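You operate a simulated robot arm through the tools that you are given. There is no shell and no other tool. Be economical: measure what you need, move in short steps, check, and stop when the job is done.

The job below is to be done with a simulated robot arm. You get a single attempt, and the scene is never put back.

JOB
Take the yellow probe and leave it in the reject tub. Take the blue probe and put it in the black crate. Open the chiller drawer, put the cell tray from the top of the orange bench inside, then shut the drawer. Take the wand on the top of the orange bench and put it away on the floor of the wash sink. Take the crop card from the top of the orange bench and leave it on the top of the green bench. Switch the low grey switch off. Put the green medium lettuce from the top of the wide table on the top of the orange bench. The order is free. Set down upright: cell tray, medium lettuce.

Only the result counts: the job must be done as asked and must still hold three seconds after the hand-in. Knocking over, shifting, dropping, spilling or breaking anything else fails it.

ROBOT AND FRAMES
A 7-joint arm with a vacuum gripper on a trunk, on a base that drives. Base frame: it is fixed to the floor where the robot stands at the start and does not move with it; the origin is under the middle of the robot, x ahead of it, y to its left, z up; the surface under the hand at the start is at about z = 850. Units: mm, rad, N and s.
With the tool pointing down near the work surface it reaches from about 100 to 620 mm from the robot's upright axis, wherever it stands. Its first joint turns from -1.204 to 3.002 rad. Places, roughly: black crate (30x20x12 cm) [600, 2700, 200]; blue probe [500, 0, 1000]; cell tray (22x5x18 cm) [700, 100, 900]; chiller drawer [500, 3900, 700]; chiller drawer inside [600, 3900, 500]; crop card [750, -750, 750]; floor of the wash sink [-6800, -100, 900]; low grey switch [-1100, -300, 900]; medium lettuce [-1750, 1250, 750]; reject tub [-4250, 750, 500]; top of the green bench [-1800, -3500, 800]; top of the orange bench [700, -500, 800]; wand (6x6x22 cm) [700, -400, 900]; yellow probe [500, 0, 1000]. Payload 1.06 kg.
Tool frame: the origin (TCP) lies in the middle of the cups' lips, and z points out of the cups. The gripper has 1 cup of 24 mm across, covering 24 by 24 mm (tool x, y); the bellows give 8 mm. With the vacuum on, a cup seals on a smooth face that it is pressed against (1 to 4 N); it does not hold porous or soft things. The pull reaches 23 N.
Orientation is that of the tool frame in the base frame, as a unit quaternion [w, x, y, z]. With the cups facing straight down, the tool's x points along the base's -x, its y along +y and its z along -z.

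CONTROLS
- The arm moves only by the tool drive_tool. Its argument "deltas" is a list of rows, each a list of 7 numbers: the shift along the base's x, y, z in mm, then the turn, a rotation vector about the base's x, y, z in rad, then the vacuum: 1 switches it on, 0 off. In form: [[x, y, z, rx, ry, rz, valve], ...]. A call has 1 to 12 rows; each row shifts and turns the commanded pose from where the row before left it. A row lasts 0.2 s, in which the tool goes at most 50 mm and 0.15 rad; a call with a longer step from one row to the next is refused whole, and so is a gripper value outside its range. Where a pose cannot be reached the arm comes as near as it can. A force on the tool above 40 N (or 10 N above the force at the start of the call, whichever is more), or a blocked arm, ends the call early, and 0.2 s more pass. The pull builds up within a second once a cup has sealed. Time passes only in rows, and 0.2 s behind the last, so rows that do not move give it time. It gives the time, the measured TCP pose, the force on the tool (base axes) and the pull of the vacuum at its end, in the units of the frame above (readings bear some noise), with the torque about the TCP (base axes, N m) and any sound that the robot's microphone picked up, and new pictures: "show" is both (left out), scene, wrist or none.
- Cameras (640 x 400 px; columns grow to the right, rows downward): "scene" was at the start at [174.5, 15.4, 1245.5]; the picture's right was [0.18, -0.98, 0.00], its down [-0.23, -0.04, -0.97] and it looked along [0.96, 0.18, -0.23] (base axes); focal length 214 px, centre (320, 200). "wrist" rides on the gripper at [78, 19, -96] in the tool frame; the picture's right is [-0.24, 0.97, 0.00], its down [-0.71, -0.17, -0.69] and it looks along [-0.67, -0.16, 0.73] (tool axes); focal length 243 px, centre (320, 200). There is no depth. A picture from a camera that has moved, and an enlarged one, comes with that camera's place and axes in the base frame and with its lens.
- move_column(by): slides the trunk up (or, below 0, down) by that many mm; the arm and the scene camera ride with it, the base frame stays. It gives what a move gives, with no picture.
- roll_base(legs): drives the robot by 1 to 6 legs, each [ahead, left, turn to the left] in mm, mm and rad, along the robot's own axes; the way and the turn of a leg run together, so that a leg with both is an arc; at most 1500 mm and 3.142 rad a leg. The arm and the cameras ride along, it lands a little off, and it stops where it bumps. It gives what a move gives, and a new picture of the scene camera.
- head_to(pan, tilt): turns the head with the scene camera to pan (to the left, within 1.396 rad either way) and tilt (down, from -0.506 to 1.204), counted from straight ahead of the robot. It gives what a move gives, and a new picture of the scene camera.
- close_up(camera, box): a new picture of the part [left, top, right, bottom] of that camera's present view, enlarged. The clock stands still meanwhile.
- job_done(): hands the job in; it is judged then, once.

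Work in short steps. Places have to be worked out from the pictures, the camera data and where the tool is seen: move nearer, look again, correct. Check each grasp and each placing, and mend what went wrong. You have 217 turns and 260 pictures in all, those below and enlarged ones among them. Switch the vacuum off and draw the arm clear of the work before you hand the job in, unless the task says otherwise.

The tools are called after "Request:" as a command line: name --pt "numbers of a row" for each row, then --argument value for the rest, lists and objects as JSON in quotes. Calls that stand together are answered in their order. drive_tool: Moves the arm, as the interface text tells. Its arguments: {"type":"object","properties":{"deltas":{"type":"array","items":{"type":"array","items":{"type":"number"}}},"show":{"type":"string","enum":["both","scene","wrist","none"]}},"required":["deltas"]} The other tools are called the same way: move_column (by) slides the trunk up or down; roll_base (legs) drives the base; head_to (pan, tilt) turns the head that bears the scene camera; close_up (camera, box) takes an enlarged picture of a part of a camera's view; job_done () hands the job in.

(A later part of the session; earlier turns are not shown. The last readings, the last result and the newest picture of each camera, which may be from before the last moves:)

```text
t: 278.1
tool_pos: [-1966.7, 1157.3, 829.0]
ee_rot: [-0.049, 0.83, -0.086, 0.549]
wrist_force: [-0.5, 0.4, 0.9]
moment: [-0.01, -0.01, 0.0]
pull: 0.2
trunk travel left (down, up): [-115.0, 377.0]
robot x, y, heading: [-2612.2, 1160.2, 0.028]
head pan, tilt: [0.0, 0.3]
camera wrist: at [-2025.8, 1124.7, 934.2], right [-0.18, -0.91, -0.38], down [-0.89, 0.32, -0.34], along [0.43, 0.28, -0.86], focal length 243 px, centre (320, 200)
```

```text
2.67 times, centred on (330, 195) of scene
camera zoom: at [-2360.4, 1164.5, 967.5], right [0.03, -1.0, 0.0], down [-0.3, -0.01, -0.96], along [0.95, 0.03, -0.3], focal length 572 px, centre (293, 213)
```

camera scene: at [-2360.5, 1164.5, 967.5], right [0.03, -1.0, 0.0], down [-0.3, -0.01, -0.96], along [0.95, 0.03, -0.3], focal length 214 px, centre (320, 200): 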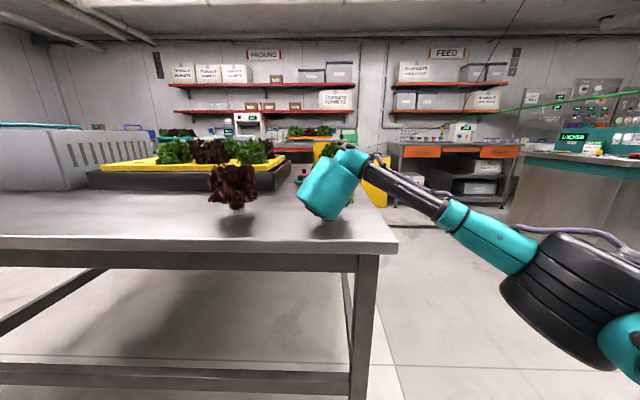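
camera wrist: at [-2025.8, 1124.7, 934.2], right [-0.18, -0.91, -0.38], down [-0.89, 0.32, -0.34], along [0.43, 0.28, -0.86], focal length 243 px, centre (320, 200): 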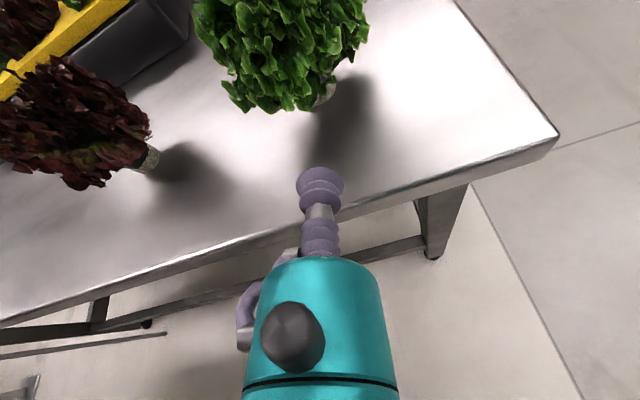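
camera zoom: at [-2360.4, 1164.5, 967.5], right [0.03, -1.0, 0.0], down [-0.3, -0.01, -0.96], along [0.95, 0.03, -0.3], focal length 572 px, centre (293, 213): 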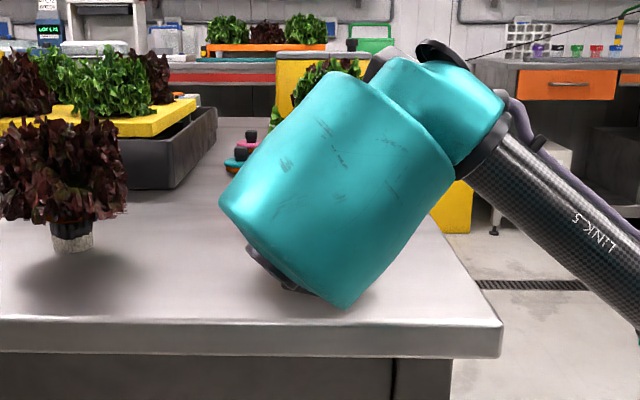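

The pot did slide about 15 mm east but still stands, now centred at about (-1811, 1157). I'll press from straight above through the leaves instead, so I'm raising the tool and turning it downward.

Request:
drive_tool --pt "-10 0 30 0 0 0 0" --pt "-10 0 30 0 0 0 0" --pt "-10 0 30 0 0 0 0" --pt "-5 0 30 0 0.145 0 0" --pt "-5 0 20 0 0.145 0 0" --pt "-5 0 10 0 0.145 0 0" --pt "-5 0 10 0 0.145 0 0" --pt "-5 0 10 0 0.145 0 0" --pt "-5 0 0 0 0.145 0 0" --pt "-5 0 0 0 0.145 0 0" --pt "-5 0 0 0 0.145 0 0" --show "none"

Request:
roll_base --legs '[[150, 0, 0]]'

Request:
close_up --camera "wrist" --box '[0, 0, 640, 400]'

```text
t: 280.5
tool_pos: [-2036.0, 1152.3, 944.9]
ee_rot: [0.001, 0.995, -0.099, 0.031]
wrist_force: [0.2, 0.4, 0.1]
moment: [-0.01, 0.02, -0.01]
pull: 0.0
out of reach, approached as far as the arm can: row 9, 10, 11
trunk travel left (down, up): [-115.0, 377.0]
robot x, y, heading: [-2609.5, 1155.2, 0.027]
head pan, tilt: [0.0, 0.3]
```

```text
t: 281.8
tool_pos: [-1884.7, 1156.2, 945.3]
ee_rot: [0.002, 0.995, -0.099, 0.031]
wrist_force: [-0.1, -0.4, 0.3]
moment: [0.01, 0.0, -0.01]
pull: 0.1
trunk travel left (down, up): [-115.0, 377.0]
robot x, y, heading: [-2461.6, 1160.3, 0.026]
head pan, tilt: [0.0, 0.3]
camera scene: at [-2210.7, 1168.6, 967.5], right [0.03, -1.0, 0.0], down [-0.3, -0.01, -0.96], along [0.95, 0.03, -0.3], focal length 214 px, centre (320, 200)
```

scene: 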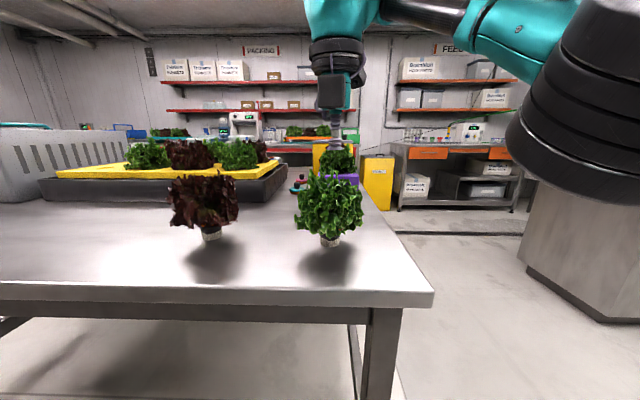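

```text
1.00 times, centred on (320, 200) of wrist (not enlarged: the box is as wide or as high as the picture)
camera zoom: at [-1818.5, 1124.5, 1045.4], right [-0.42, -0.91, -0.02], down [-0.7, 0.31, 0.64], along [-0.58, 0.28, -0.77], focal length 243 px, centre (320, 200)
```

zoom: 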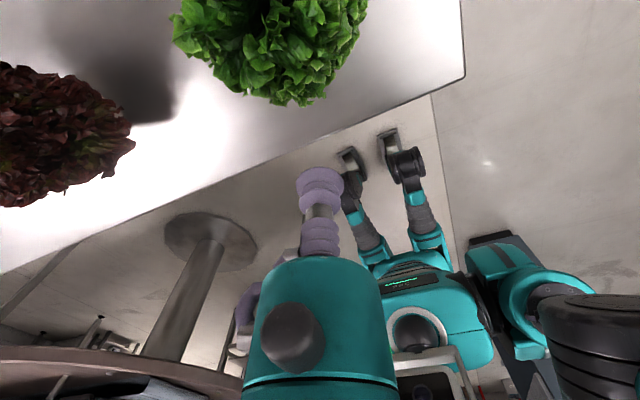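

Request:
close_up --camera "scene" --box '[270, 150, 390, 260]'

```text
3.64 times, centred on (330, 205) of scene
camera zoom: at [-2210.7, 1168.6, 967.5], right [0.03, -1.0, 0.0], down [-0.3, -0.01, -0.96], along [0.95, 0.03, -0.3], focal length 780 px, centre (284, 182)
```

zoom: 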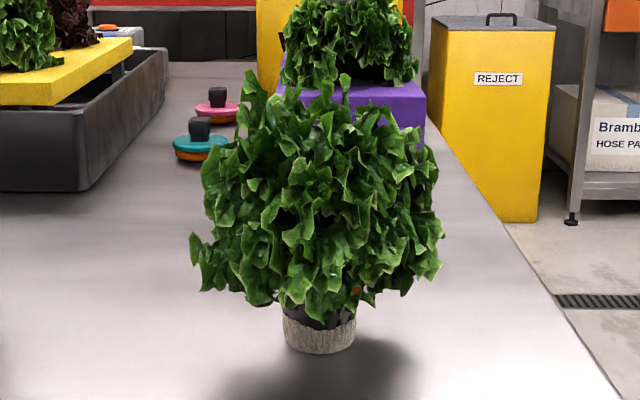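

The pot centre is at about (-1812, 1161) and the head top at z≈900. I'll move above it and descend slowly with the vacuum on.

Request:
drive_tool --pt "36 3 0 0 0 0 0" --pt "37 2 -5 0 0 0 0" --pt "0 0 -25 0 0 0 1" --pt "0 0 -6 0 0 0 1" --pt "0 0 -6 0 0 0 1" --pt "0 0 -6 0 0 0 1" --pt "0 0 -6 0 0 0 1" --pt "0 0 -6 0 0 0 1" --pt "0 0 -6 0 0 0 1" --pt "0 0 -6 0 0 0 1" --show "both"

```text
t: 284.0
tool_pos: [-1853.4, 1158.7, 856.4]
ee_rot: [0.003, 0.995, -0.099, 0.031]
wrist_force: [-0.9, 0.3, 0.5]
moment: [0.0, 0.02, 0.01]
pull: 0.1
out of reach, approached as far as the arm can: row 1, 2
trunk travel left (down, up): [-115.0, 377.0]
robot x, y, heading: [-2462.0, 1166.6, 0.031]
head pan, tilt: [0.0, 0.3]
camera scene: at [-2210.8, 1168.7, 967.5], right [0.03, -1.0, 0.0], down [-0.3, -0.01, -0.96], along [0.95, 0.03, -0.3], focal length 214 px, centre (320, 200)
camera wrist: at [-1786.8, 1125.9, 957.3], right [-0.42, -0.91, -0.02], down [-0.7, 0.32, 0.64], along [-0.58, 0.28, -0.77], focal length 243 px, centre (320, 200)
```

scene: 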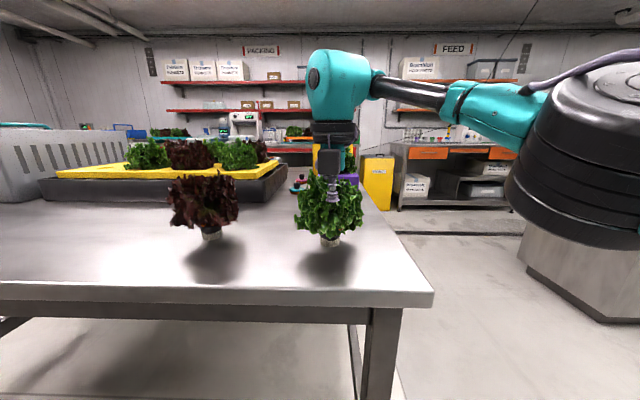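
wrist: 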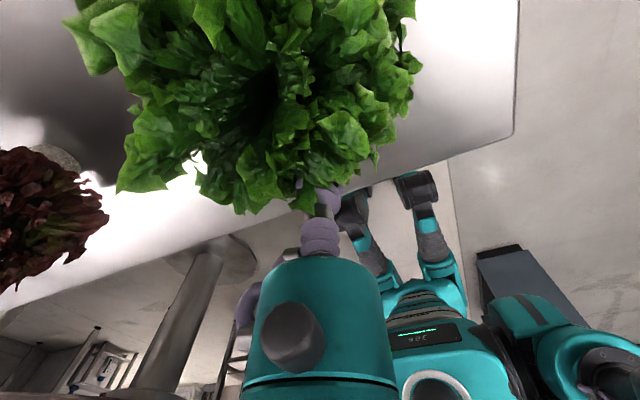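

The arm fell short by 40 mm and isn't centred. I'll lift, bring the base 80 mm closer and centre over the lettuce.

Request:
drive_tool --pt "-5 0 30 0 0 0 0" --pt "-5 0 40 0 0 0 0" --pt "-5 0 20 0 0 0 0" --show "none"

Request:
roll_base --legs '[[80, 0, 0]]'

Request:
close_up --camera "wrist" --box '[80, 0, 400, 200]'

```text
t: 284.8
tool_pos: [-1866.2, 1158.2, 937.9]
ee_rot: [0.002, 0.995, -0.1, 0.03]
wrist_force: [0.3, -0.1, -0.2]
moment: [-0.01, 0.02, 0.02]
pull: 0.1
out of reach, approached as far as the arm can: row 3
trunk travel left (down, up): [-115.0, 377.0]
robot x, y, heading: [-2456.3, 1162.4, 0.024]
head pan, tilt: [0.0, 0.3]
```

```text
t: 285.9
tool_pos: [-1788.3, 1161.0, 937.9]
ee_rot: [0.002, 0.995, -0.099, 0.03]
wrist_force: [-0.2, 0.8, 0.4]
moment: [-0.01, 0.02, 0.0]
pull: 0.0
trunk travel left (down, up): [-115.0, 377.0]
robot x, y, heading: [-2381.4, 1166.8, 0.026]
head pan, tilt: [0.0, 0.3]
camera scene: at [-2131.3, 1171.0, 967.5], right [0.03, -1.0, 0.0], down [-0.3, -0.01, -0.96], along [0.95, 0.03, -0.3], focal length 214 px, centre (320, 200)
```

scene: 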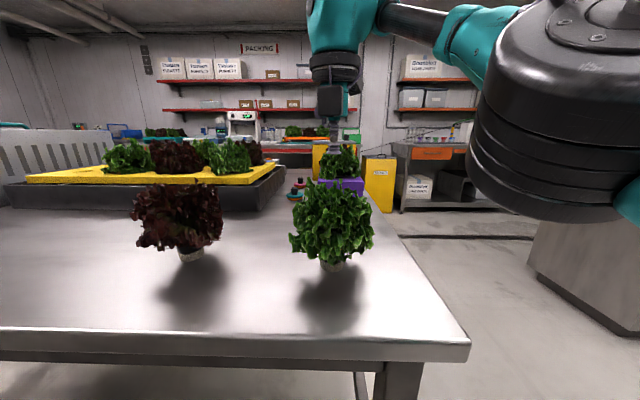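

```text
2.00 times, centred on (240, 100) of wrist
camera zoom: at [-1720.2, 1128.0, 1037.9], right [-0.42, -0.91, -0.02], down [-0.7, 0.31, 0.64], along [-0.58, 0.28, -0.77], focal length 485 px, centre (480, 400)
```

zoom: 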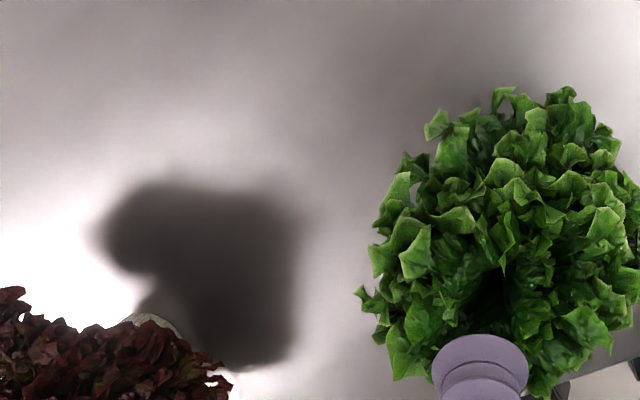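

Now I'll centre at (-1812, 1161) and descend gently with the vacuum on.

Request:
drive_tool --pt "-24 0 0 0 0 0 0" --pt "0 0 -25 0 0 0 1" --pt "0 0 -8 0 0 0 1" --pt "0 0 -6 0 0 0 1" --pt "0 0 -6 0 0 0 1" --pt "0 0 -6 0 0 0 1" --pt "0 0 -6 0 0 0 1" --pt "0 0 -6 0 0 0 1" --pt "0 0 -6 0 0 0 1" --pt "0 0 -6 0 0 0 1" --pt "0 0 -6 0 0 0 1" --show "none"

Request:
drive_tool --pt "0 0 -5 0 0 0 1" --pt "0 0 -5 0 0 0 1" --pt "0 0 -4 0 0 0 1" --pt "0 0 -4 0 0 0 1" --show "both"

```text
t: 288.3
tool_pos: [-1812.0, 1160.6, 858.9]
ee_rot: [0.001, 0.995, -0.099, 0.032]
wrist_force: [2.5, -2.0, 26.6]
moment: [-0.01, 0.09, 0.01]
pull: 23.2
trunk travel left (down, up): [-115.0, 377.0]
robot x, y, heading: [-2379.1, 1164.9, 0.025]
head pan, tilt: [0.0, 0.3]
```

```text
t: 288.6
tool_pos: [-1811.9, 1161.7, 859.0]
ee_rot: [-0.004, 0.995, -0.099, 0.034]
wrist_force: [1.1, -0.6, 16.5]
moment: [-0.03, 0.08, 0.01]
pull: 22.6
trunk travel left (down, up): [-115.0, 377.0]
robot x, y, heading: [-2381.1, 1163.3, 0.023]
head pan, tilt: [0.0, 0.3]
stopped in row 1: the force on the tool passed its limit at 44 N (the readings are from after the stop); the commanded pose is now the measured one
camera scene: at [-2132.0, 1170.8, 967.6], right [0.03, -1.0, 0.0], down [-0.29, -0.01, -0.96], along [0.96, 0.03, -0.29], focal length 214 px, centre (320, 200)
camera wrist: at [-1745.9, 1127.2, 959.5], right [-0.42, -0.91, -0.03], down [-0.71, 0.31, 0.64], along [-0.57, 0.29, -0.77], focal length 243 px, centre (320, 200)
```

scene: 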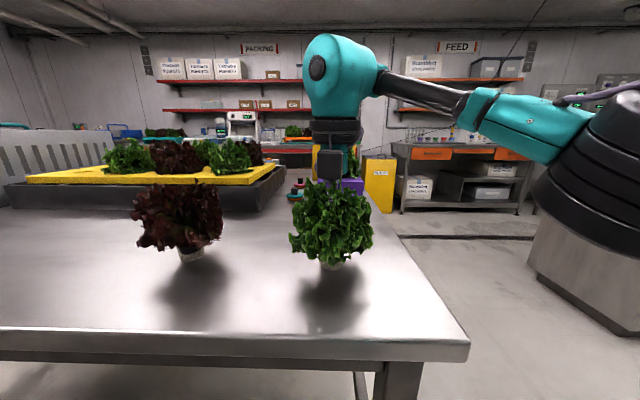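
wrist: 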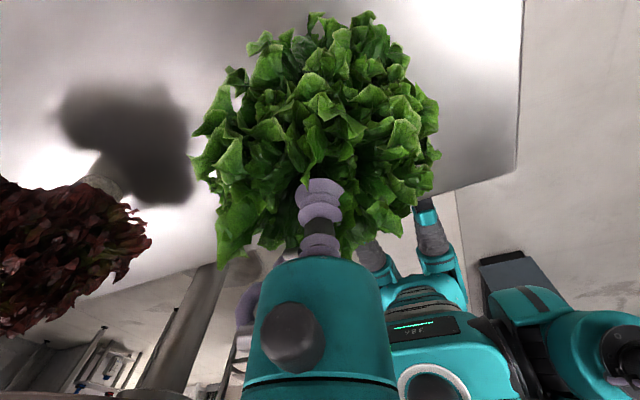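

It has sealed on the lettuce's crown with a 23 N pull. I'll lift slowly.

Request:
drive_tool --pt "0 0 5 0 0 0 1" --pt "0 0 8 0 0 0 1" --pt "0 0 15 0 0 0 1" --pt "0 0 25 0 0 0 1" --pt "0 0 30 0 0 0 1" --pt "0 0 30 0 0 0 1" --show "both"

```text
t: 290.0
tool_pos: [-1812.6, 1160.0, 947.0]
ee_rot: [-0.003, 0.995, -0.099, 0.033]
wrist_force: [-0.9, 0.1, -1.2]
moment: [-0.03, 0.03, 0.0]
pull: 22.6
out of reach, approached as far as the arm can: row 6
trunk travel left (down, up): [-115.0, 377.0]
robot x, y, heading: [-2381.3, 1166.4, 0.031]
head pan, tilt: [0.0, 0.3]
camera scene: at [-2131.1, 1170.9, 967.4], right [0.03, -1.0, 0.0], down [-0.3, -0.01, -0.96], along [0.95, 0.03, -0.3], focal length 214 px, centre (320, 200)
camera wrist: at [-1746.1, 1126.6, 1049.0], right [-0.42, -0.91, -0.03], down [-0.7, 0.31, 0.64], along [-0.57, 0.29, -0.77], focal length 243 px, centre (320, 200)
```

scene: 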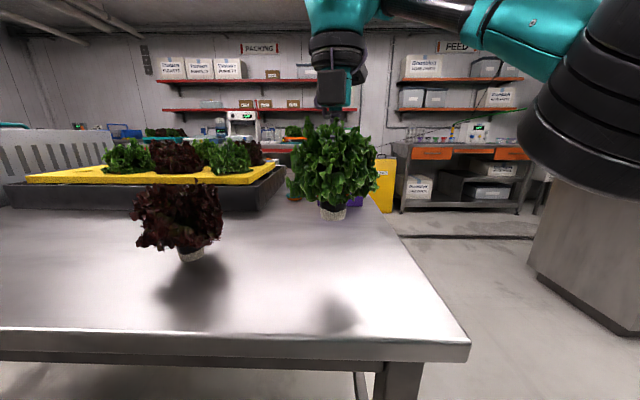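
wrist: 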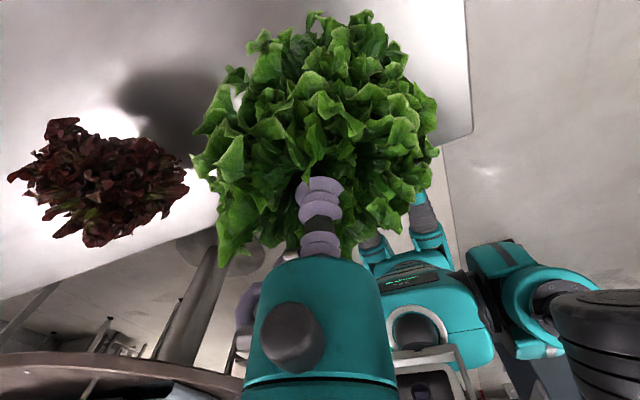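

The lettuce is held and hanging free. I'll back away, raise the trunk, and carry it along the corridor toward the orange bench.

Request:
roll_base --legs '[[-350, 0, 0]]'

Request:
move_column --by 260

Request:
roll_base --legs '[[0, -780, -0.028], [1400, 0, 0], [1100, 0, 0]]'

```text
t: 292.3
tool_pos: [-2162.4, 1151.3, 949.3]
ee_rot: [-0.002, 0.995, -0.099, 0.034]
wrist_force: [-0.4, -0.7, -0.8]
moment: [0.02, -0.02, -0.03]
pull: 22.7
trunk travel left (down, up): [-115.0, 377.0]
robot x, y, heading: [-2727.6, 1158.1, 0.03]
head pan, tilt: [0.0, 0.3]
camera scene: at [-2481.0, 1161.2, 967.5], right [0.03, -1.0, 0.0], down [-0.3, -0.01, -0.96], along [0.95, 0.03, -0.3], focal length 214 px, centre (320, 200)
```

scene: 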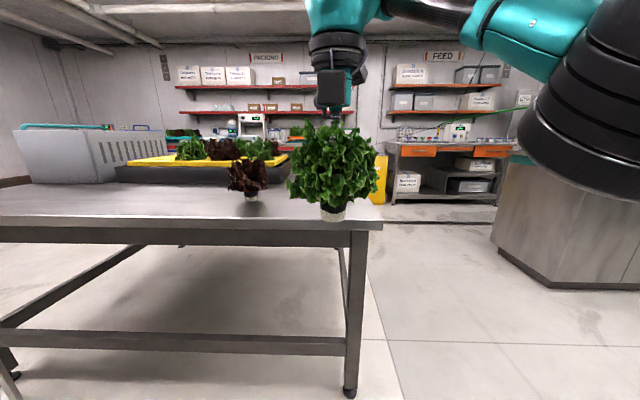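

```text
t: 295.0
tool_pos: [-2223.8, 1148.5, 1289.9]
ee_rot: [-0.015, 0.987, -0.097, 0.124]
wrist_force: [-0.1, 0.2, -1.3]
moment: [0.01, 0.0, -0.03]
pull: 22.5
trunk travel left (down, up): [-375.0, 117.0]
robot x, y, heading: [-2730.1, 1157.8, 0.03]
head pan, tilt: [0.0, 0.3]
```

```text
t: 314.1
tool_pos: [288.0, 387.8, 1288.9]
ee_rot: [-0.013, 0.986, -0.106, 0.125]
wrist_force: [-0.7, -0.3, -0.9]
moment: [-0.02, 0.03, 0.0]
pull: 23.0
trunk travel left (down, up): [-375.0, 117.0]
robot x, y, heading: [-222.4, 400.2, 0.01]
head pan, tilt: [0.0, 0.3]
camera scene: at [-43.6, 402.4, 1239.6], right [0.01, -1.0, 0.0], down [-0.3, 0.0, -0.96], along [0.96, 0.01, -0.3], focal length 214 px, centre (320, 200)
```

scene: 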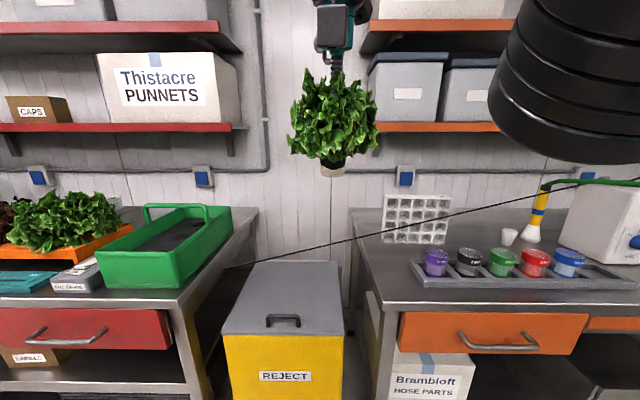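

The tool tilted about 14° during the trunk move. I'll straighten it and lower to z≈1200, then move level with the free area of the bench (y≈-150).

Request:
drive_tool --pt "0 0 -20 0 0.0625 0 1" --pt "0 0 -20 0 0.0625 0 1" --pt "0 0 -25 0 0.0625 0 1" --pt "0 0 -25 0 0.0625 0 1" --show "none"

Request:
roll_base --legs '[[0, -550, 0], [240, 0, 0]]'

Request:
head_to --pan -0.1 --tilt 0.75

```text
t: 315.1
tool_pos: [287.6, 387.2, 1198.9]
ee_rot: [0.001, 0.994, -0.107, 0.001]
wrist_force: [0.8, 0.0, -0.8]
moment: [-0.01, 0.02, -0.01]
pull: 22.7
trunk travel left (down, up): [-375.0, 117.0]
robot x, y, heading: [-219.9, 403.8, 0.008]
head pan, tilt: [0.0, 0.3]
```

```text
t: 321.8
tool_pos: [535.5, -160.6, 1199.1]
ee_rot: [-0.001, 0.994, -0.105, 0.0]
wrist_force: [-0.4, -0.1, -0.2]
moment: [-0.01, 0.02, 0.01]
pull: 23.0
trunk travel left (down, up): [-375.0, 117.0]
robot x, y, heading: [30.4, -146.0, 0.016]
head pan, tilt: [0.0, 0.3]
camera scene: at [203.8, -145.3, 1239.5], right [0.01, -1.0, 0.0], down [-0.3, 0.0, -0.96], along [0.95, 0.01, -0.3], focal length 214 px, centre (320, 200)
```

scene: 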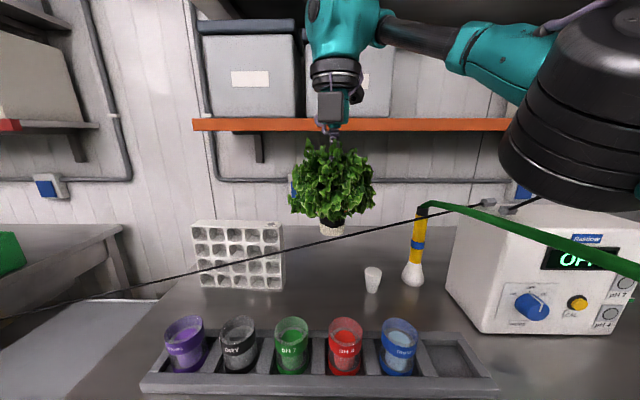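

```text
t: 322.7
tool_pos: [534.7, -160.5, 1197.7]
ee_rot: [0.0, 0.994, -0.106, 0.002]
wrist_force: [0.0, -0.1, -0.8]
moment: [-0.01, 0.02, 0.0]
pull: 23.1
trunk travel left (down, up): [-375.0, 117.0]
robot x, y, heading: [27.1, -146.0, 0.014]
head pan, tilt: [-0.099, 0.75]
camera scene: at [192.5, -153.7, 1199.3], right [-0.08, -1.0, 0.0], down [-0.68, 0.06, -0.73], along [0.73, -0.06, -0.68], focal length 214 px, centre (320, 200)
```

scene: 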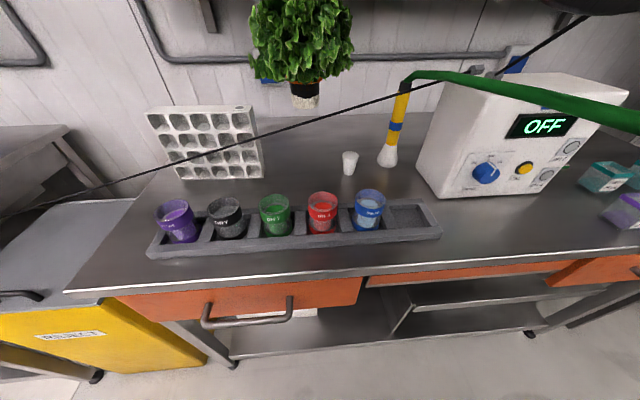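

The free spot is around (613, -150), between the tray, the cup and the holder. I'll move over it and descend.

Request:
drive_tool --pt "26 3 0 0 0 0 1" --pt "26 3 -10 0 0 0 1" --pt "26 4 -30 0 0 0 1" --pt "0 0 -40 0 0 0 1" --pt "0 0 -40 0 0 0 1" --pt "0 0 -40 0 0 0 1" --pt "0 0 -30 0 0 0 1" --pt "0 0 -15 0 0 0 1" --show "both"

```text
t: 324.5
tool_pos: [578.9, -153.4, 993.7]
ee_rot: [0.0, 0.994, -0.106, 0.002]
wrist_force: [0.5, -0.2, -0.3]
moment: [-0.02, -0.05, -0.02]
pull: 22.2
out of reach, approached as far as the arm can: row 1, 2
trunk travel left (down, up): [-375.0, 117.0]
robot x, y, heading: [30.0, -146.9, 0.013]
head pan, tilt: [-0.099, 0.75]
camera scene: at [192.5, -153.7, 1199.3], right [-0.08, -1.0, 0.0], down [-0.68, 0.06, -0.73], along [0.73, -0.06, -0.68], focal length 214 px, centre (320, 200)
camera wrist: at [650.8, -188.5, 1089.9], right [-0.43, -0.9, 0.0], down [-0.66, 0.32, 0.68], along [-0.61, 0.3, -0.73], focal length 243 px, centre (320, 200)
```

scene: 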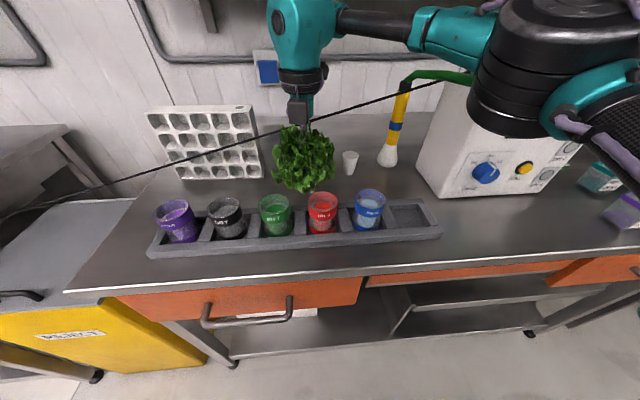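
wrist: 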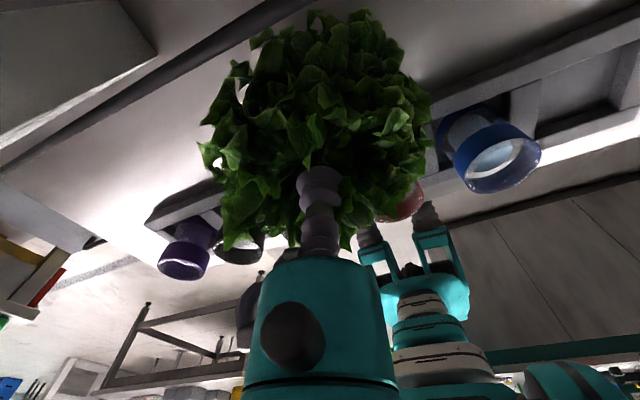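

I'm still 34 mm short in x because of the reach limit higher up. I'll extend here, then lower in small steps.

Request:
drive_tool --pt "17 2 0 0 0 0 1" --pt "17 1 0 0 0 0 1" --pt "0 0 -10 0 0 0 1" --pt "0 0 -8 0 0 0 1" --pt "0 0 -4 0 0 0 1" --pt "0 0 -3 0 0 0 1" --show "scene"

```text
t: 325.9
tool_pos: [612.2, -152.2, 969.2]
ee_rot: [0.0, 0.994, -0.106, 0.002]
wrist_force: [-0.1, 0.3, -1.1]
moment: [0.01, 0.02, 0.01]
pull: 22.5
trunk travel left (down, up): [-375.0, 117.0]
robot x, y, heading: [24.1, -146.2, 0.02]
head pan, tilt: [-0.099, 0.75]
camera scene: at [192.5, -153.7, 1199.3], right [-0.08, -1.0, 0.0], down [-0.68, 0.06, -0.73], along [0.73, -0.06, -0.68], focal length 214 px, centre (320, 200)
```

scene: 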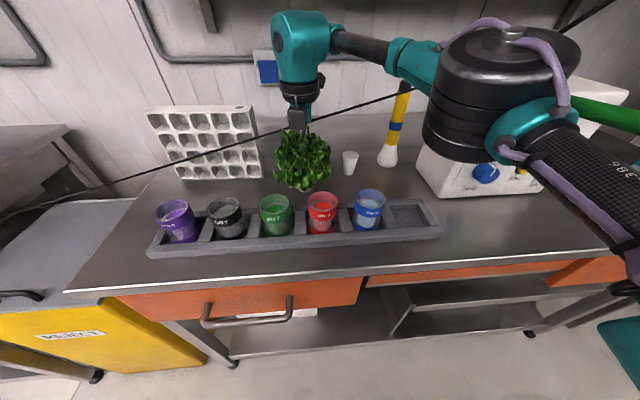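

Request:
drive_tool --pt "0 0 -2 0 0 0 1" --pt "0 0 -2 0 0 0 1" --pt "0 0 -2 0 0 0 1" --show "none"

Request:
close_up --camera "scene" --box '[240, 100, 400, 220]'

```text
t: 326.7
tool_pos: [611.1, -150.8, 965.1]
ee_rot: [-0.001, 0.994, -0.107, 0.002]
wrist_force: [0.0, -1.7, 16.9]
moment: [-0.05, -0.07, -0.04]
pull: 23.4
trunk travel left (down, up): [-375.0, 117.0]
robot x, y, heading: [27.8, -144.7, 0.011]
head pan, tilt: [-0.099, 0.75]
```

```text
3.33 times, centred on (320, 160) of scene
camera zoom: at [191.0, -153.9, 1199.6], right [-0.08, -1.0, 0.0], down [-0.68, 0.06, -0.73], along [0.73, -0.06, -0.68], focal length 715 px, centre (320, 333)
```

zoom: 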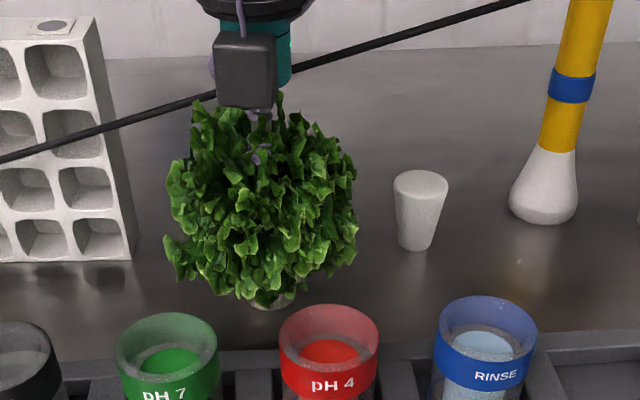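

The pot is on the bench, showing 17 N. I'll relieve it slightly, release, and lift away.

Request:
drive_tool --pt "0 0 2 0 0 0 1" --pt "0 0 0 0 0 0 0" --pt "0 0 0 0 0 0 0" --pt "0 0 0 0 0 0 0" --pt "0 0 0 0 0 0 0" --pt "0 0 5 0 0 0 0" --pt "0 0 15 0 0 0 0" --pt "0 0 30 0 0 0 0" --pt "-5 0 40 0 0 0 0" --pt "-15 0 40 0 0 0 0" --show "scene"

```text
t: 328.9
tool_pos: [591.1, -149.0, 1095.5]
ee_rot: [0.0, 0.994, -0.105, 0.002]
wrist_force: [-0.2, 0.3, -0.6]
moment: [0.01, 0.0, -0.01]
pull: 0.1
trunk travel left (down, up): [-375.0, 117.0]
robot x, y, heading: [25.6, -145.4, 0.014]
head pan, tilt: [-0.099, 0.75]
camera scene: at [192.0, -153.7, 1199.3], right [-0.08, -1.0, 0.0], down [-0.68, 0.06, -0.73], along [0.73, -0.06, -0.68], focal length 214 px, centre (320, 200)
```

scene: 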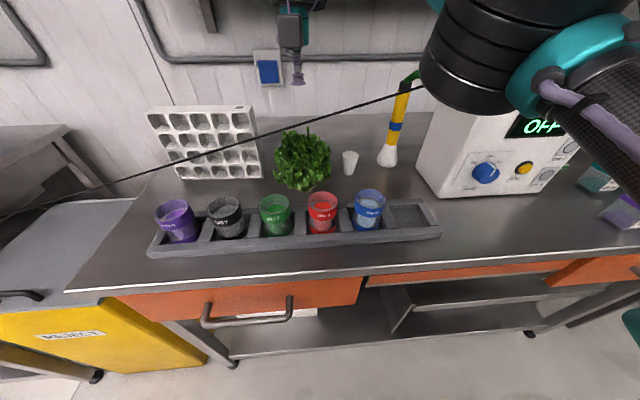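

The lettuce stands upright on the bench. Next is the tray: I'll raise the tool a little, shift the base left and forward so the tool comes over the tray's top edge, and check.

Request:
drive_tool --pt "-20 0 25 0 0 0 0" --pt "-20 0 25 0 0 0 0" --show "none"

Request:
roll_base --legs '[[0, 215, -0.014], [70, 0, 0]]'

Request:
close_up --camera "wrist" --box '[0, 0, 640, 400]'

```text
t: 329.5
tool_pos: [552.3, -150.1, 1146.8]
ee_rot: [0.0, 0.994, -0.105, 0.002]
wrist_force: [-0.8, 0.1, -0.2]
moment: [-0.02, 0.02, 0.02]
pull: 0.0
trunk travel left (down, up): [-375.0, 117.0]
robot x, y, heading: [30.0, -147.7, 0.016]
head pan, tilt: [-0.099, 0.75]
```

```text
t: 332.6
tool_pos: [620.1, 58.2, 1146.3]
ee_rot: [0.0, 0.994, -0.113, 0.001]
wrist_force: [-0.4, 0.0, -0.1]
moment: [-0.04, 0.04, 0.01]
pull: 0.1
trunk travel left (down, up): [-375.0, 117.0]
robot x, y, heading: [93.5, 69.6, 0.001]
head pan, tilt: [-0.099, 0.75]
camera scene: at [260.9, 59.5, 1199.2], right [-0.1, -1.0, 0.0], down [-0.68, 0.07, -0.73], along [0.73, -0.07, -0.68], focal length 214 px, centre (320, 200)
```

scene: 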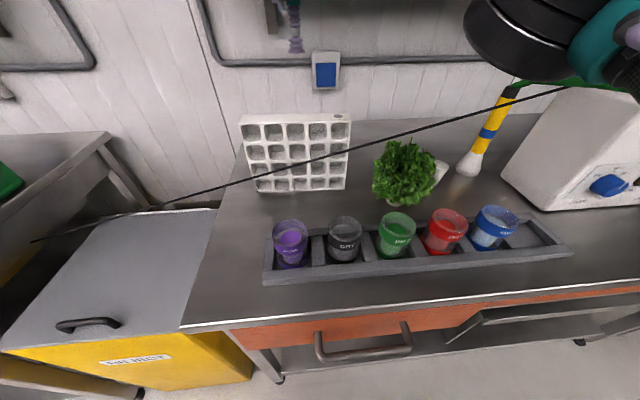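

```text
1.00 times, centred on (320, 200) of wrist (not enlarged: the box is as wide or as high as the picture)
camera zoom: at [693.1, 22.8, 1241.5], right [-0.45, -0.89, 0.0], down [-0.65, 0.33, 0.68], along [-0.61, 0.31, -0.73], focal length 243 px, centre (320, 200)
```

zoom: 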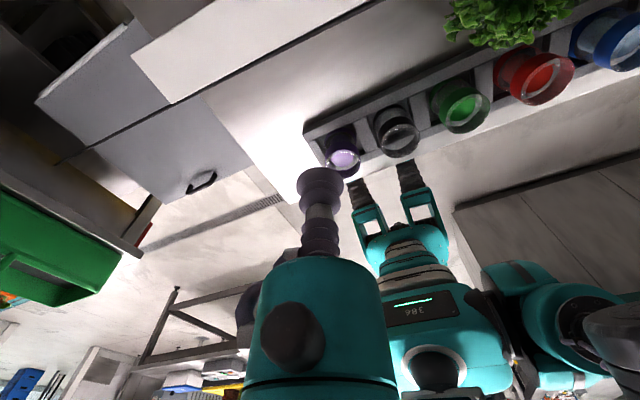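

Request:
close_up --camera "scene" --box '[220, 90, 380, 210]'

```text
3.33 times, centred on (300, 150) of scene
camera zoom: at [260.9, 59.5, 1199.2], right [-0.1, -1.0, 0.0], down [-0.68, 0.07, -0.73], along [0.73, -0.07, -0.68], focal length 715 px, centre (387, 367)
```

zoom: 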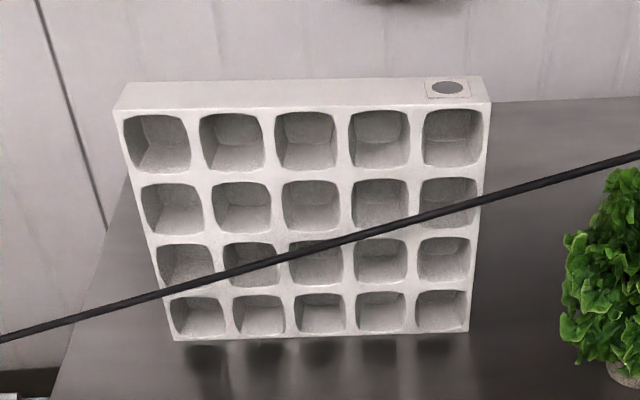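

The tray's top face is centred at about (699, 66, 1027), with a grey disc label near its right end at (691, -20). I'll try the centre first.

Request:
drive_tool --pt "10 2 -25 0 0 0 0" --pt "20 2 -25 0 0 0 0" --pt "25 2 -25 0 0 0 0" --pt "24 2 -15 0 0 0 0" --show "scene"

Request:
close_up --camera "scene" --box '[220, 60, 380, 200]'

```text
t: 333.6
tool_pos: [684.9, 63.9, 1060.5]
ee_rot: [0.0, 0.994, -0.112, 0.004]
wrist_force: [0.8, -0.6, 0.3]
moment: [0.0, 0.05, 0.0]
pull: 0.0
out of reach, approached as far as the arm can: row 4
trunk travel left (down, up): [-375.0, 117.0]
robot x, y, heading: [95.3, 70.9, -0.0]
head pan, tilt: [-0.099, 0.75]
camera scene: at [260.0, 58.7, 1199.3], right [-0.1, -1.0, 0.0], down [-0.68, 0.07, -0.73], along [0.73, -0.07, -0.68], focal length 214 px, centre (320, 200)
```

scene: 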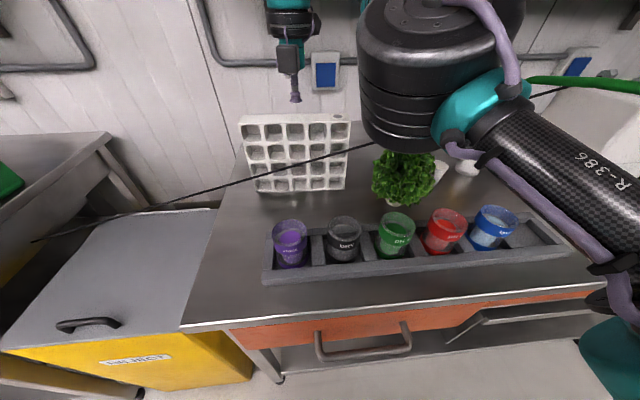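

```text
2.86 times, centred on (300, 130) of scene
camera zoom: at [260.0, 58.7, 1199.3], right [-0.1, -1.0, 0.0], down [-0.68, 0.07, -0.73], along [0.73, -0.07, -0.68], focal length 613 px, centre (377, 400)
```

zoom: 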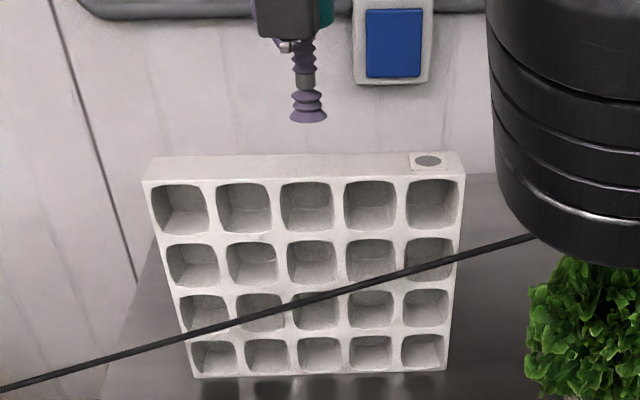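

I'm 14 mm short in x, so I'll roll the base 20 mm forward and descend with the vacuum on.

Request:
roll_base --legs '[[18, 0, 0]]'

Request:
drive_tool --pt "0 2 -15 0 0 0 1" --pt "0 0 -8 0 0 0 1" --pt "0 0 -4 0 0 0 1" --pt "0 0 -3 0 0 0 1" --pt "0 0 -2 0 0 0 1" --pt "0 0 -2 0 0 0 1" --show "none"

```text
t: 334.4
tool_pos: [703.8, 65.0, 1060.6]
ee_rot: [0.0, 0.994, -0.112, 0.001]
wrist_force: [0.7, -0.1, 0.0]
moment: [0.0, 0.0, -0.02]
pull: 0.1
trunk travel left (down, up): [-375.0, 117.0]
robot x, y, heading: [113.9, 69.5, 0.001]
head pan, tilt: [-0.099, 0.75]
camera scene: at [278.7, 59.5, 1199.2], right [-0.1, -1.0, 0.0], down [-0.68, 0.07, -0.73], along [0.73, -0.07, -0.68], focal length 214 px, centre (320, 200)
```

scene: 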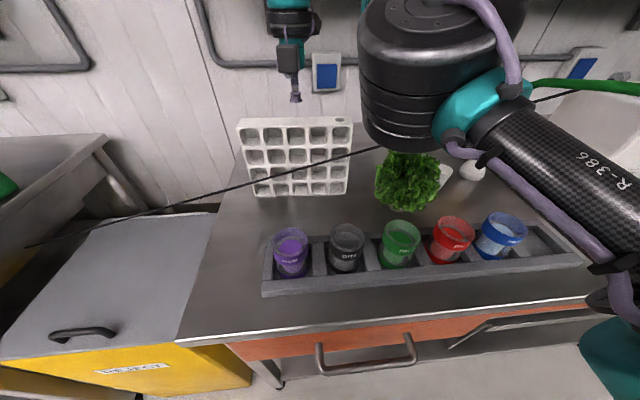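

```text
t: 335.8
tool_pos: [702.9, 66.9, 1025.7]
ee_rot: [0.001, 0.994, -0.113, 0.001]
wrist_force: [-0.1, -0.2, 0.6]
moment: [0.01, 0.0, -0.02]
pull: 0.0
trunk travel left (down, up): [-375.0, 117.0]
robot x, y, heading: [107.7, 69.9, 0.003]
head pan, tilt: [-0.099, 0.75]
```

Request:
drive_tool --pt "0 0 -1.5 0 0 0 1" --pt "0 0 -1.5 0 0 0 1" --pt "0 0 -1.5 0 0 0 1" --show "none"

Request:
close_up --camera "scene" --box '[220, 60, 380, 200]'

```text
t: 336.6
tool_pos: [703.8, 66.4, 1021.8]
ee_rot: [0.0, 0.994, -0.113, 0.003]
wrist_force: [0.2, 1.3, 3.6]
moment: [-0.01, -0.03, -0.01]
pull: 0.0
trunk travel left (down, up): [-375.0, 117.0]
robot x, y, heading: [108.2, 70.1, 0.001]
head pan, tilt: [-0.099, 0.75]
```

```text
2.86 times, centred on (300, 130) of scene
camera zoom: at [277.7, 59.6, 1199.4], right [-0.1, -1.0, 0.0], down [-0.68, 0.07, -0.73], along [0.73, -0.07, -0.68], focal length 613 px, centre (377, 400)
```

zoom: 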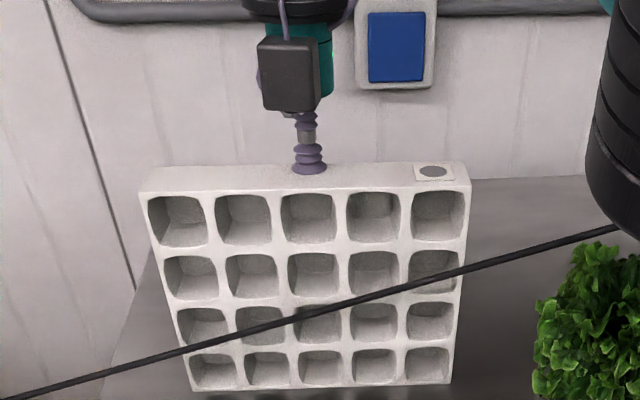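

It's pressed at 3.6 N but there's no seal yet. I'll wait a moment to be sure before moving to the disc.

Request:
drive_tool --pt "0 0 0 0 0 0 1" --pt "0 0 0 0 0 0 1" --pt "0 0 0 0 0 0 1" --pt "0 0 0 0 0 0 1" --show "none"

```text
t: 337.6
tool_pos: [704.9, 66.3, 1022.1]
ee_rot: [0.0, 0.994, -0.113, 0.002]
wrist_force: [0.1, 0.3, 3.6]
moment: [0.01, -0.01, -0.04]
pull: 0.0
trunk travel left (down, up): [-375.0, 117.0]
robot x, y, heading: [110.8, 71.5, 0.001]
head pan, tilt: [-0.099, 0.75]
```

The tray body is porous, so the disc label is the suction spot. Relative to the cup it sits 11 mm nearer and 86 mm to the right, at about (693, -20).

Request:
drive_tool --pt "0 0 12 0 0 0 0" --pt "-3 -30 0 0 0 0 0" --pt "-4 -30 0 0 0 0 0" --pt "-4 -26 0 0 0 0 0" --pt "0 0 -4 0 0 0 1" --show "none"

Request:
close_up --camera "scene" --box '[260, 80, 380, 170]'

```text
t: 338.8
tool_pos: [693.3, -20.7, 1029.6]
ee_rot: [0.001, 0.994, -0.113, 0.002]
wrist_force: [0.9, 0.7, 0.4]
moment: [-0.01, -0.01, 0.03]
pull: 22.9
trunk travel left (down, up): [-375.0, 117.0]
robot x, y, heading: [115.6, 68.3, 0.004]
head pan, tilt: [-0.099, 0.75]
```

```text
4.44 times, centred on (320, 125) of scene
camera zoom: at [278.2, 59.6, 1199.2], right [-0.1, -1.0, 0.0], down [-0.68, 0.07, -0.73], along [0.73, -0.07, -0.68], focal length 953 px, centre (320, 533)
```

zoom: 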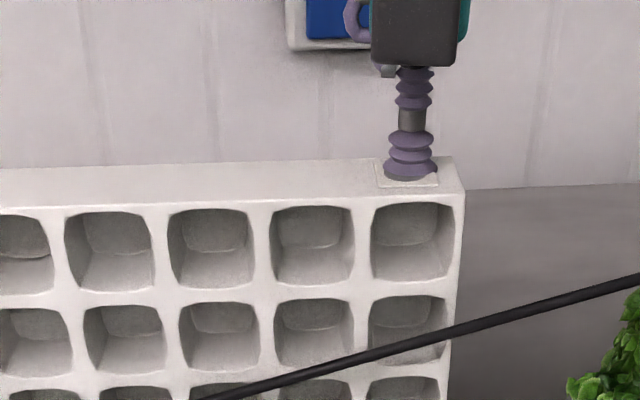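

The cup sealed on the disc with 22.9 N. I'll lift a few mm and check whether the tray stays level.

Request:
drive_tool --pt "0 0 2 0 0 0 1" --pt "0 0 3 0 0 0 1" --pt "0 0 4 0 0 0 1" --pt "0 0 4 0 0 0 1" --pt "0 0 0 0 0 0 1" --show "none"

Request:
close_up --camera "scene" --box '[220, 80, 380, 210]'

```text
t: 340.0
tool_pos: [692.9, -19.9, 1042.5]
ee_rot: [0.0, 0.994, -0.112, 0.002]
wrist_force: [-0.2, -0.4, -1.1]
moment: [-0.12, -0.02, -0.02]
pull: 23.3
trunk travel left (down, up): [-375.0, 117.0]
robot x, y, heading: [113.0, 68.7, 0.003]
head pan, tilt: [-0.099, 0.75]
```

```text
3.08 times, centred on (300, 145) of scene
camera zoom: at [278.1, 59.5, 1199.3], right [-0.1, -1.0, 0.0], down [-0.68, 0.07, -0.73], along [0.73, -0.07, -0.68], focal length 660 px, centre (382, 369)
```

zoom: 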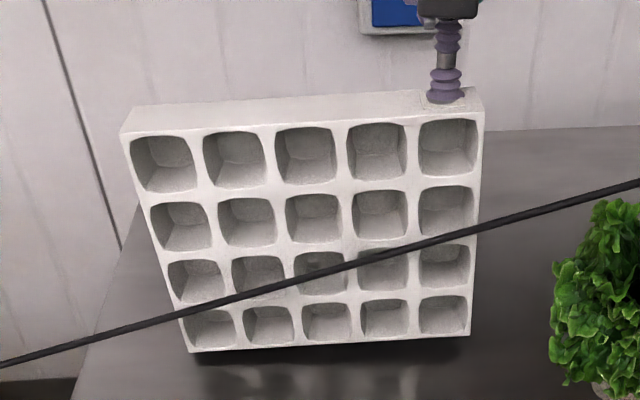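

The tray is lifted with only a 3° tilt. I'll level it slightly, draw it toward me, then raise it.

Request:
drive_tool --pt "0 0 4 0.03 0 0 1" --pt "-5 0 4 0.03 0 0 1" --pt "-20 0 0 0 0 0 1" --pt "-30 0 0 0 0 0 1" --pt "-30 0 5 0 0 0 1" --pt "-20 0 20 0 0 0 1" --pt "0 0 30 0 0 0 1" --pt "0 0 30 0 0 0 1" --pt "0 0 30 0 0 0 1" --show "scene"

```text
t: 342.0
tool_pos: [587.8, -20.2, 1166.3]
ee_rot: [-0.03, 0.993, -0.114, -0.002]
wrist_force: [0.1, 0.4, -2.9]
moment: [-0.16, -0.02, 0.0]
pull: 23.1
trunk travel left (down, up): [-375.0, 117.0]
robot x, y, heading: [112.6, 67.6, 0.003]
head pan, tilt: [-0.099, 0.75]
camera scene: at [277.8, 59.7, 1199.3], right [-0.1, -1.0, 0.0], down [-0.68, 0.07, -0.73], along [0.73, -0.07, -0.68], focal length 214 px, centre (320, 200)
```

scene: 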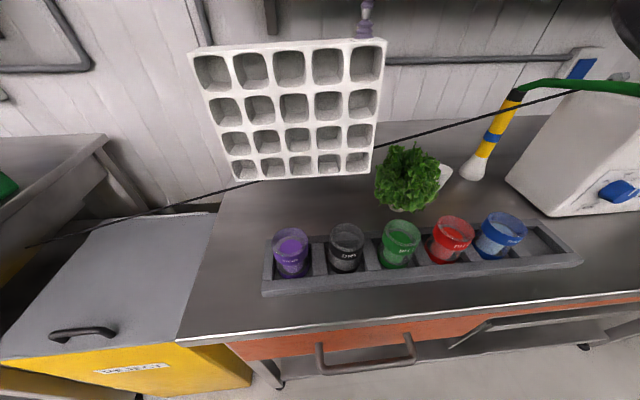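

The tray is held securely. I'll back out and drive to the open chiller drawer, staying clear of its extended front.

Request:
roll_base --legs '[[-440, 0, 0], [0, 1400, 0], [0, 1300, 0], [-330, 350, 0], [0, 680, 0]]'

Request:
head_to --pan 0.1 --tilt 0.6

```text
t: 377.2
tool_pos: [-191.2, 3721.8, 1166.5]
ee_rot: [-0.03, 0.994, -0.109, -0.001]
wrist_force: [0.0, 0.4, -1.5]
moment: [-0.18, -0.03, 0.0]
pull: 23.4
trunk travel left (down, up): [-375.0, 117.0]
robot x, y, heading: [-667.1, 3804.1, 0.007]
head pan, tilt: [-0.099, 0.75]
camera scene: at [-501.7, 3800.2, 1199.3], right [-0.09, -1.0, 0.0], down [-0.68, 0.06, -0.73], along [0.73, -0.07, -0.68], focal length 214 px, centre (320, 200)
```

scene: 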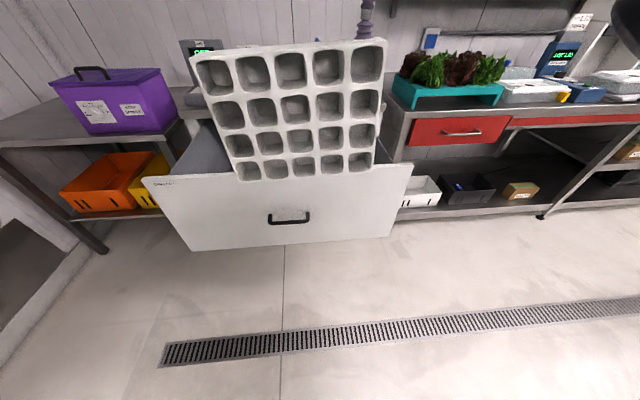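

```text
t: 378.0
tool_pos: [-191.7, 3723.3, 1165.8]
ee_rot: [-0.03, 0.994, -0.109, -0.001]
wrist_force: [0.4, -0.4, -2.3]
moment: [-0.22, 0.02, -0.01]
pull: 23.0
trunk travel left (down, up): [-375.0, 117.0]
robot x, y, heading: [-665.2, 3807.8, 0.008]
head pan, tilt: [0.099, 0.6]
camera scene: at [-496.3, 3817.2, 1212.1], right [0.11, -0.99, 0.0], down [-0.56, -0.06, -0.82], along [0.82, 0.09, -0.57], focal length 214 px, centre (320, 200)
```

scene: 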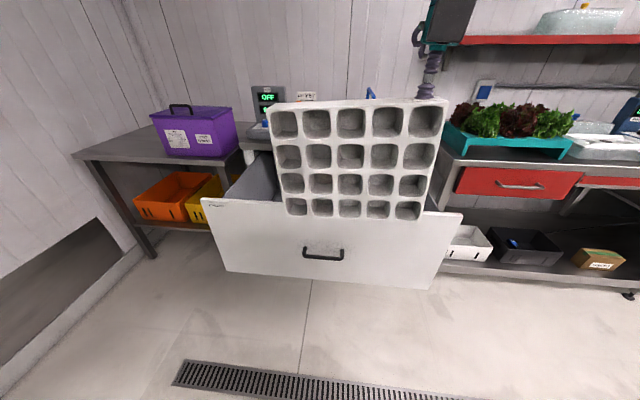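

The drawer interior spans about y 3530–4180 and x 0–340. To keep the elbow above the drawer's front edge I'll work with the trunk raised and the arm reaching down, so first I'll set the arm radius and move over the drawer.

Request:
drive_tool --pt "15 0 -20 0.02 0 0 1" --pt "15 0 -20 0.02 0 0 1" --pt "15 0 -20 0 0 0 1" --pt "15 0 -20 0 0 0 1" --show "none"

Request:
roll_base --legs '[[265, 0, 0]]'

Request:
move_column --by 110

Request:
head_to --pan 0.05 --tilt 0.75

```text
t: 379.0
tool_pos: [-131.0, 3722.2, 1085.5]
ee_rot: [-0.05, 0.993, -0.109, -0.003]
wrist_force: [0.1, -0.6, -3.0]
moment: [-0.2, -0.02, 0.0]
pull: 22.9
trunk travel left (down, up): [-375.0, 117.0]
robot x, y, heading: [-665.3, 3804.6, 0.009]
head pan, tilt: [0.099, 0.6]
```

```text
t: 380.9
tool_pos: [132.8, 3724.1, 1084.9]
ee_rot: [-0.049, 0.993, -0.11, -0.003]
wrist_force: [0.6, 0.0, -1.0]
moment: [-0.18, -0.05, 0.03]
pull: 22.9
trunk travel left (down, up): [-375.0, 117.0]
robot x, y, heading: [-402.6, 3810.5, 0.005]
head pan, tilt: [0.099, 0.6]
camera scene: at [-231.5, 3819.1, 1212.1], right [0.11, -0.99, 0.0], down [-0.56, -0.06, -0.82], along [0.82, 0.09, -0.57], focal length 214 px, centre (320, 200)
```

scene: 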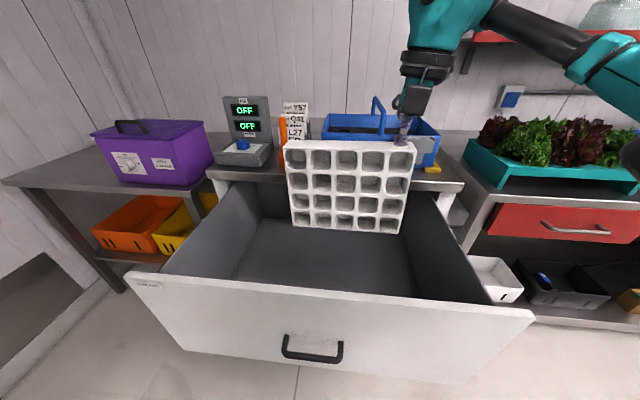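

```text
t: 382.3
tool_pos: [133.0, 3724.9, 1194.1]
ee_rot: [-0.05, 0.993, -0.108, -0.004]
wrist_force: [1.4, 0.0, -2.2]
moment: [-0.16, 0.0, 0.01]
pull: 22.8
trunk travel left (down, up): [-485.0, 7.0]
robot x, y, heading: [-401.0, 3809.5, 0.005]
head pan, tilt: [0.099, 0.6]
```

```text
t: 383.0
tool_pos: [131.8, 3724.5, 1195.2]
ee_rot: [-0.05, 0.993, -0.11, -0.003]
wrist_force: [-0.4, -1.0, -2.3]
moment: [-0.2, 0.0, -0.02]
pull: 23.2
trunk travel left (down, up): [-485.0, 7.0]
robot x, y, heading: [-398.4, 3809.7, 0.008]
head pan, tilt: [0.051, 0.75]
camera scene: at [-311.1, 3814.0, 1323.5], right [0.06, -1.0, 0.0], down [-0.68, -0.04, -0.73], along [0.73, 0.04, -0.68], focal length 214 px, centre (320, 200)
```

scene: 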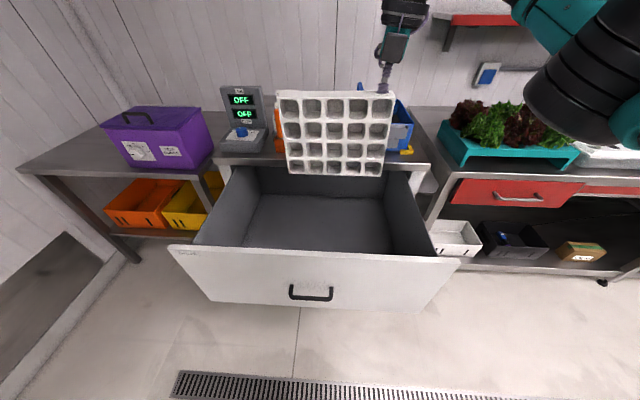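

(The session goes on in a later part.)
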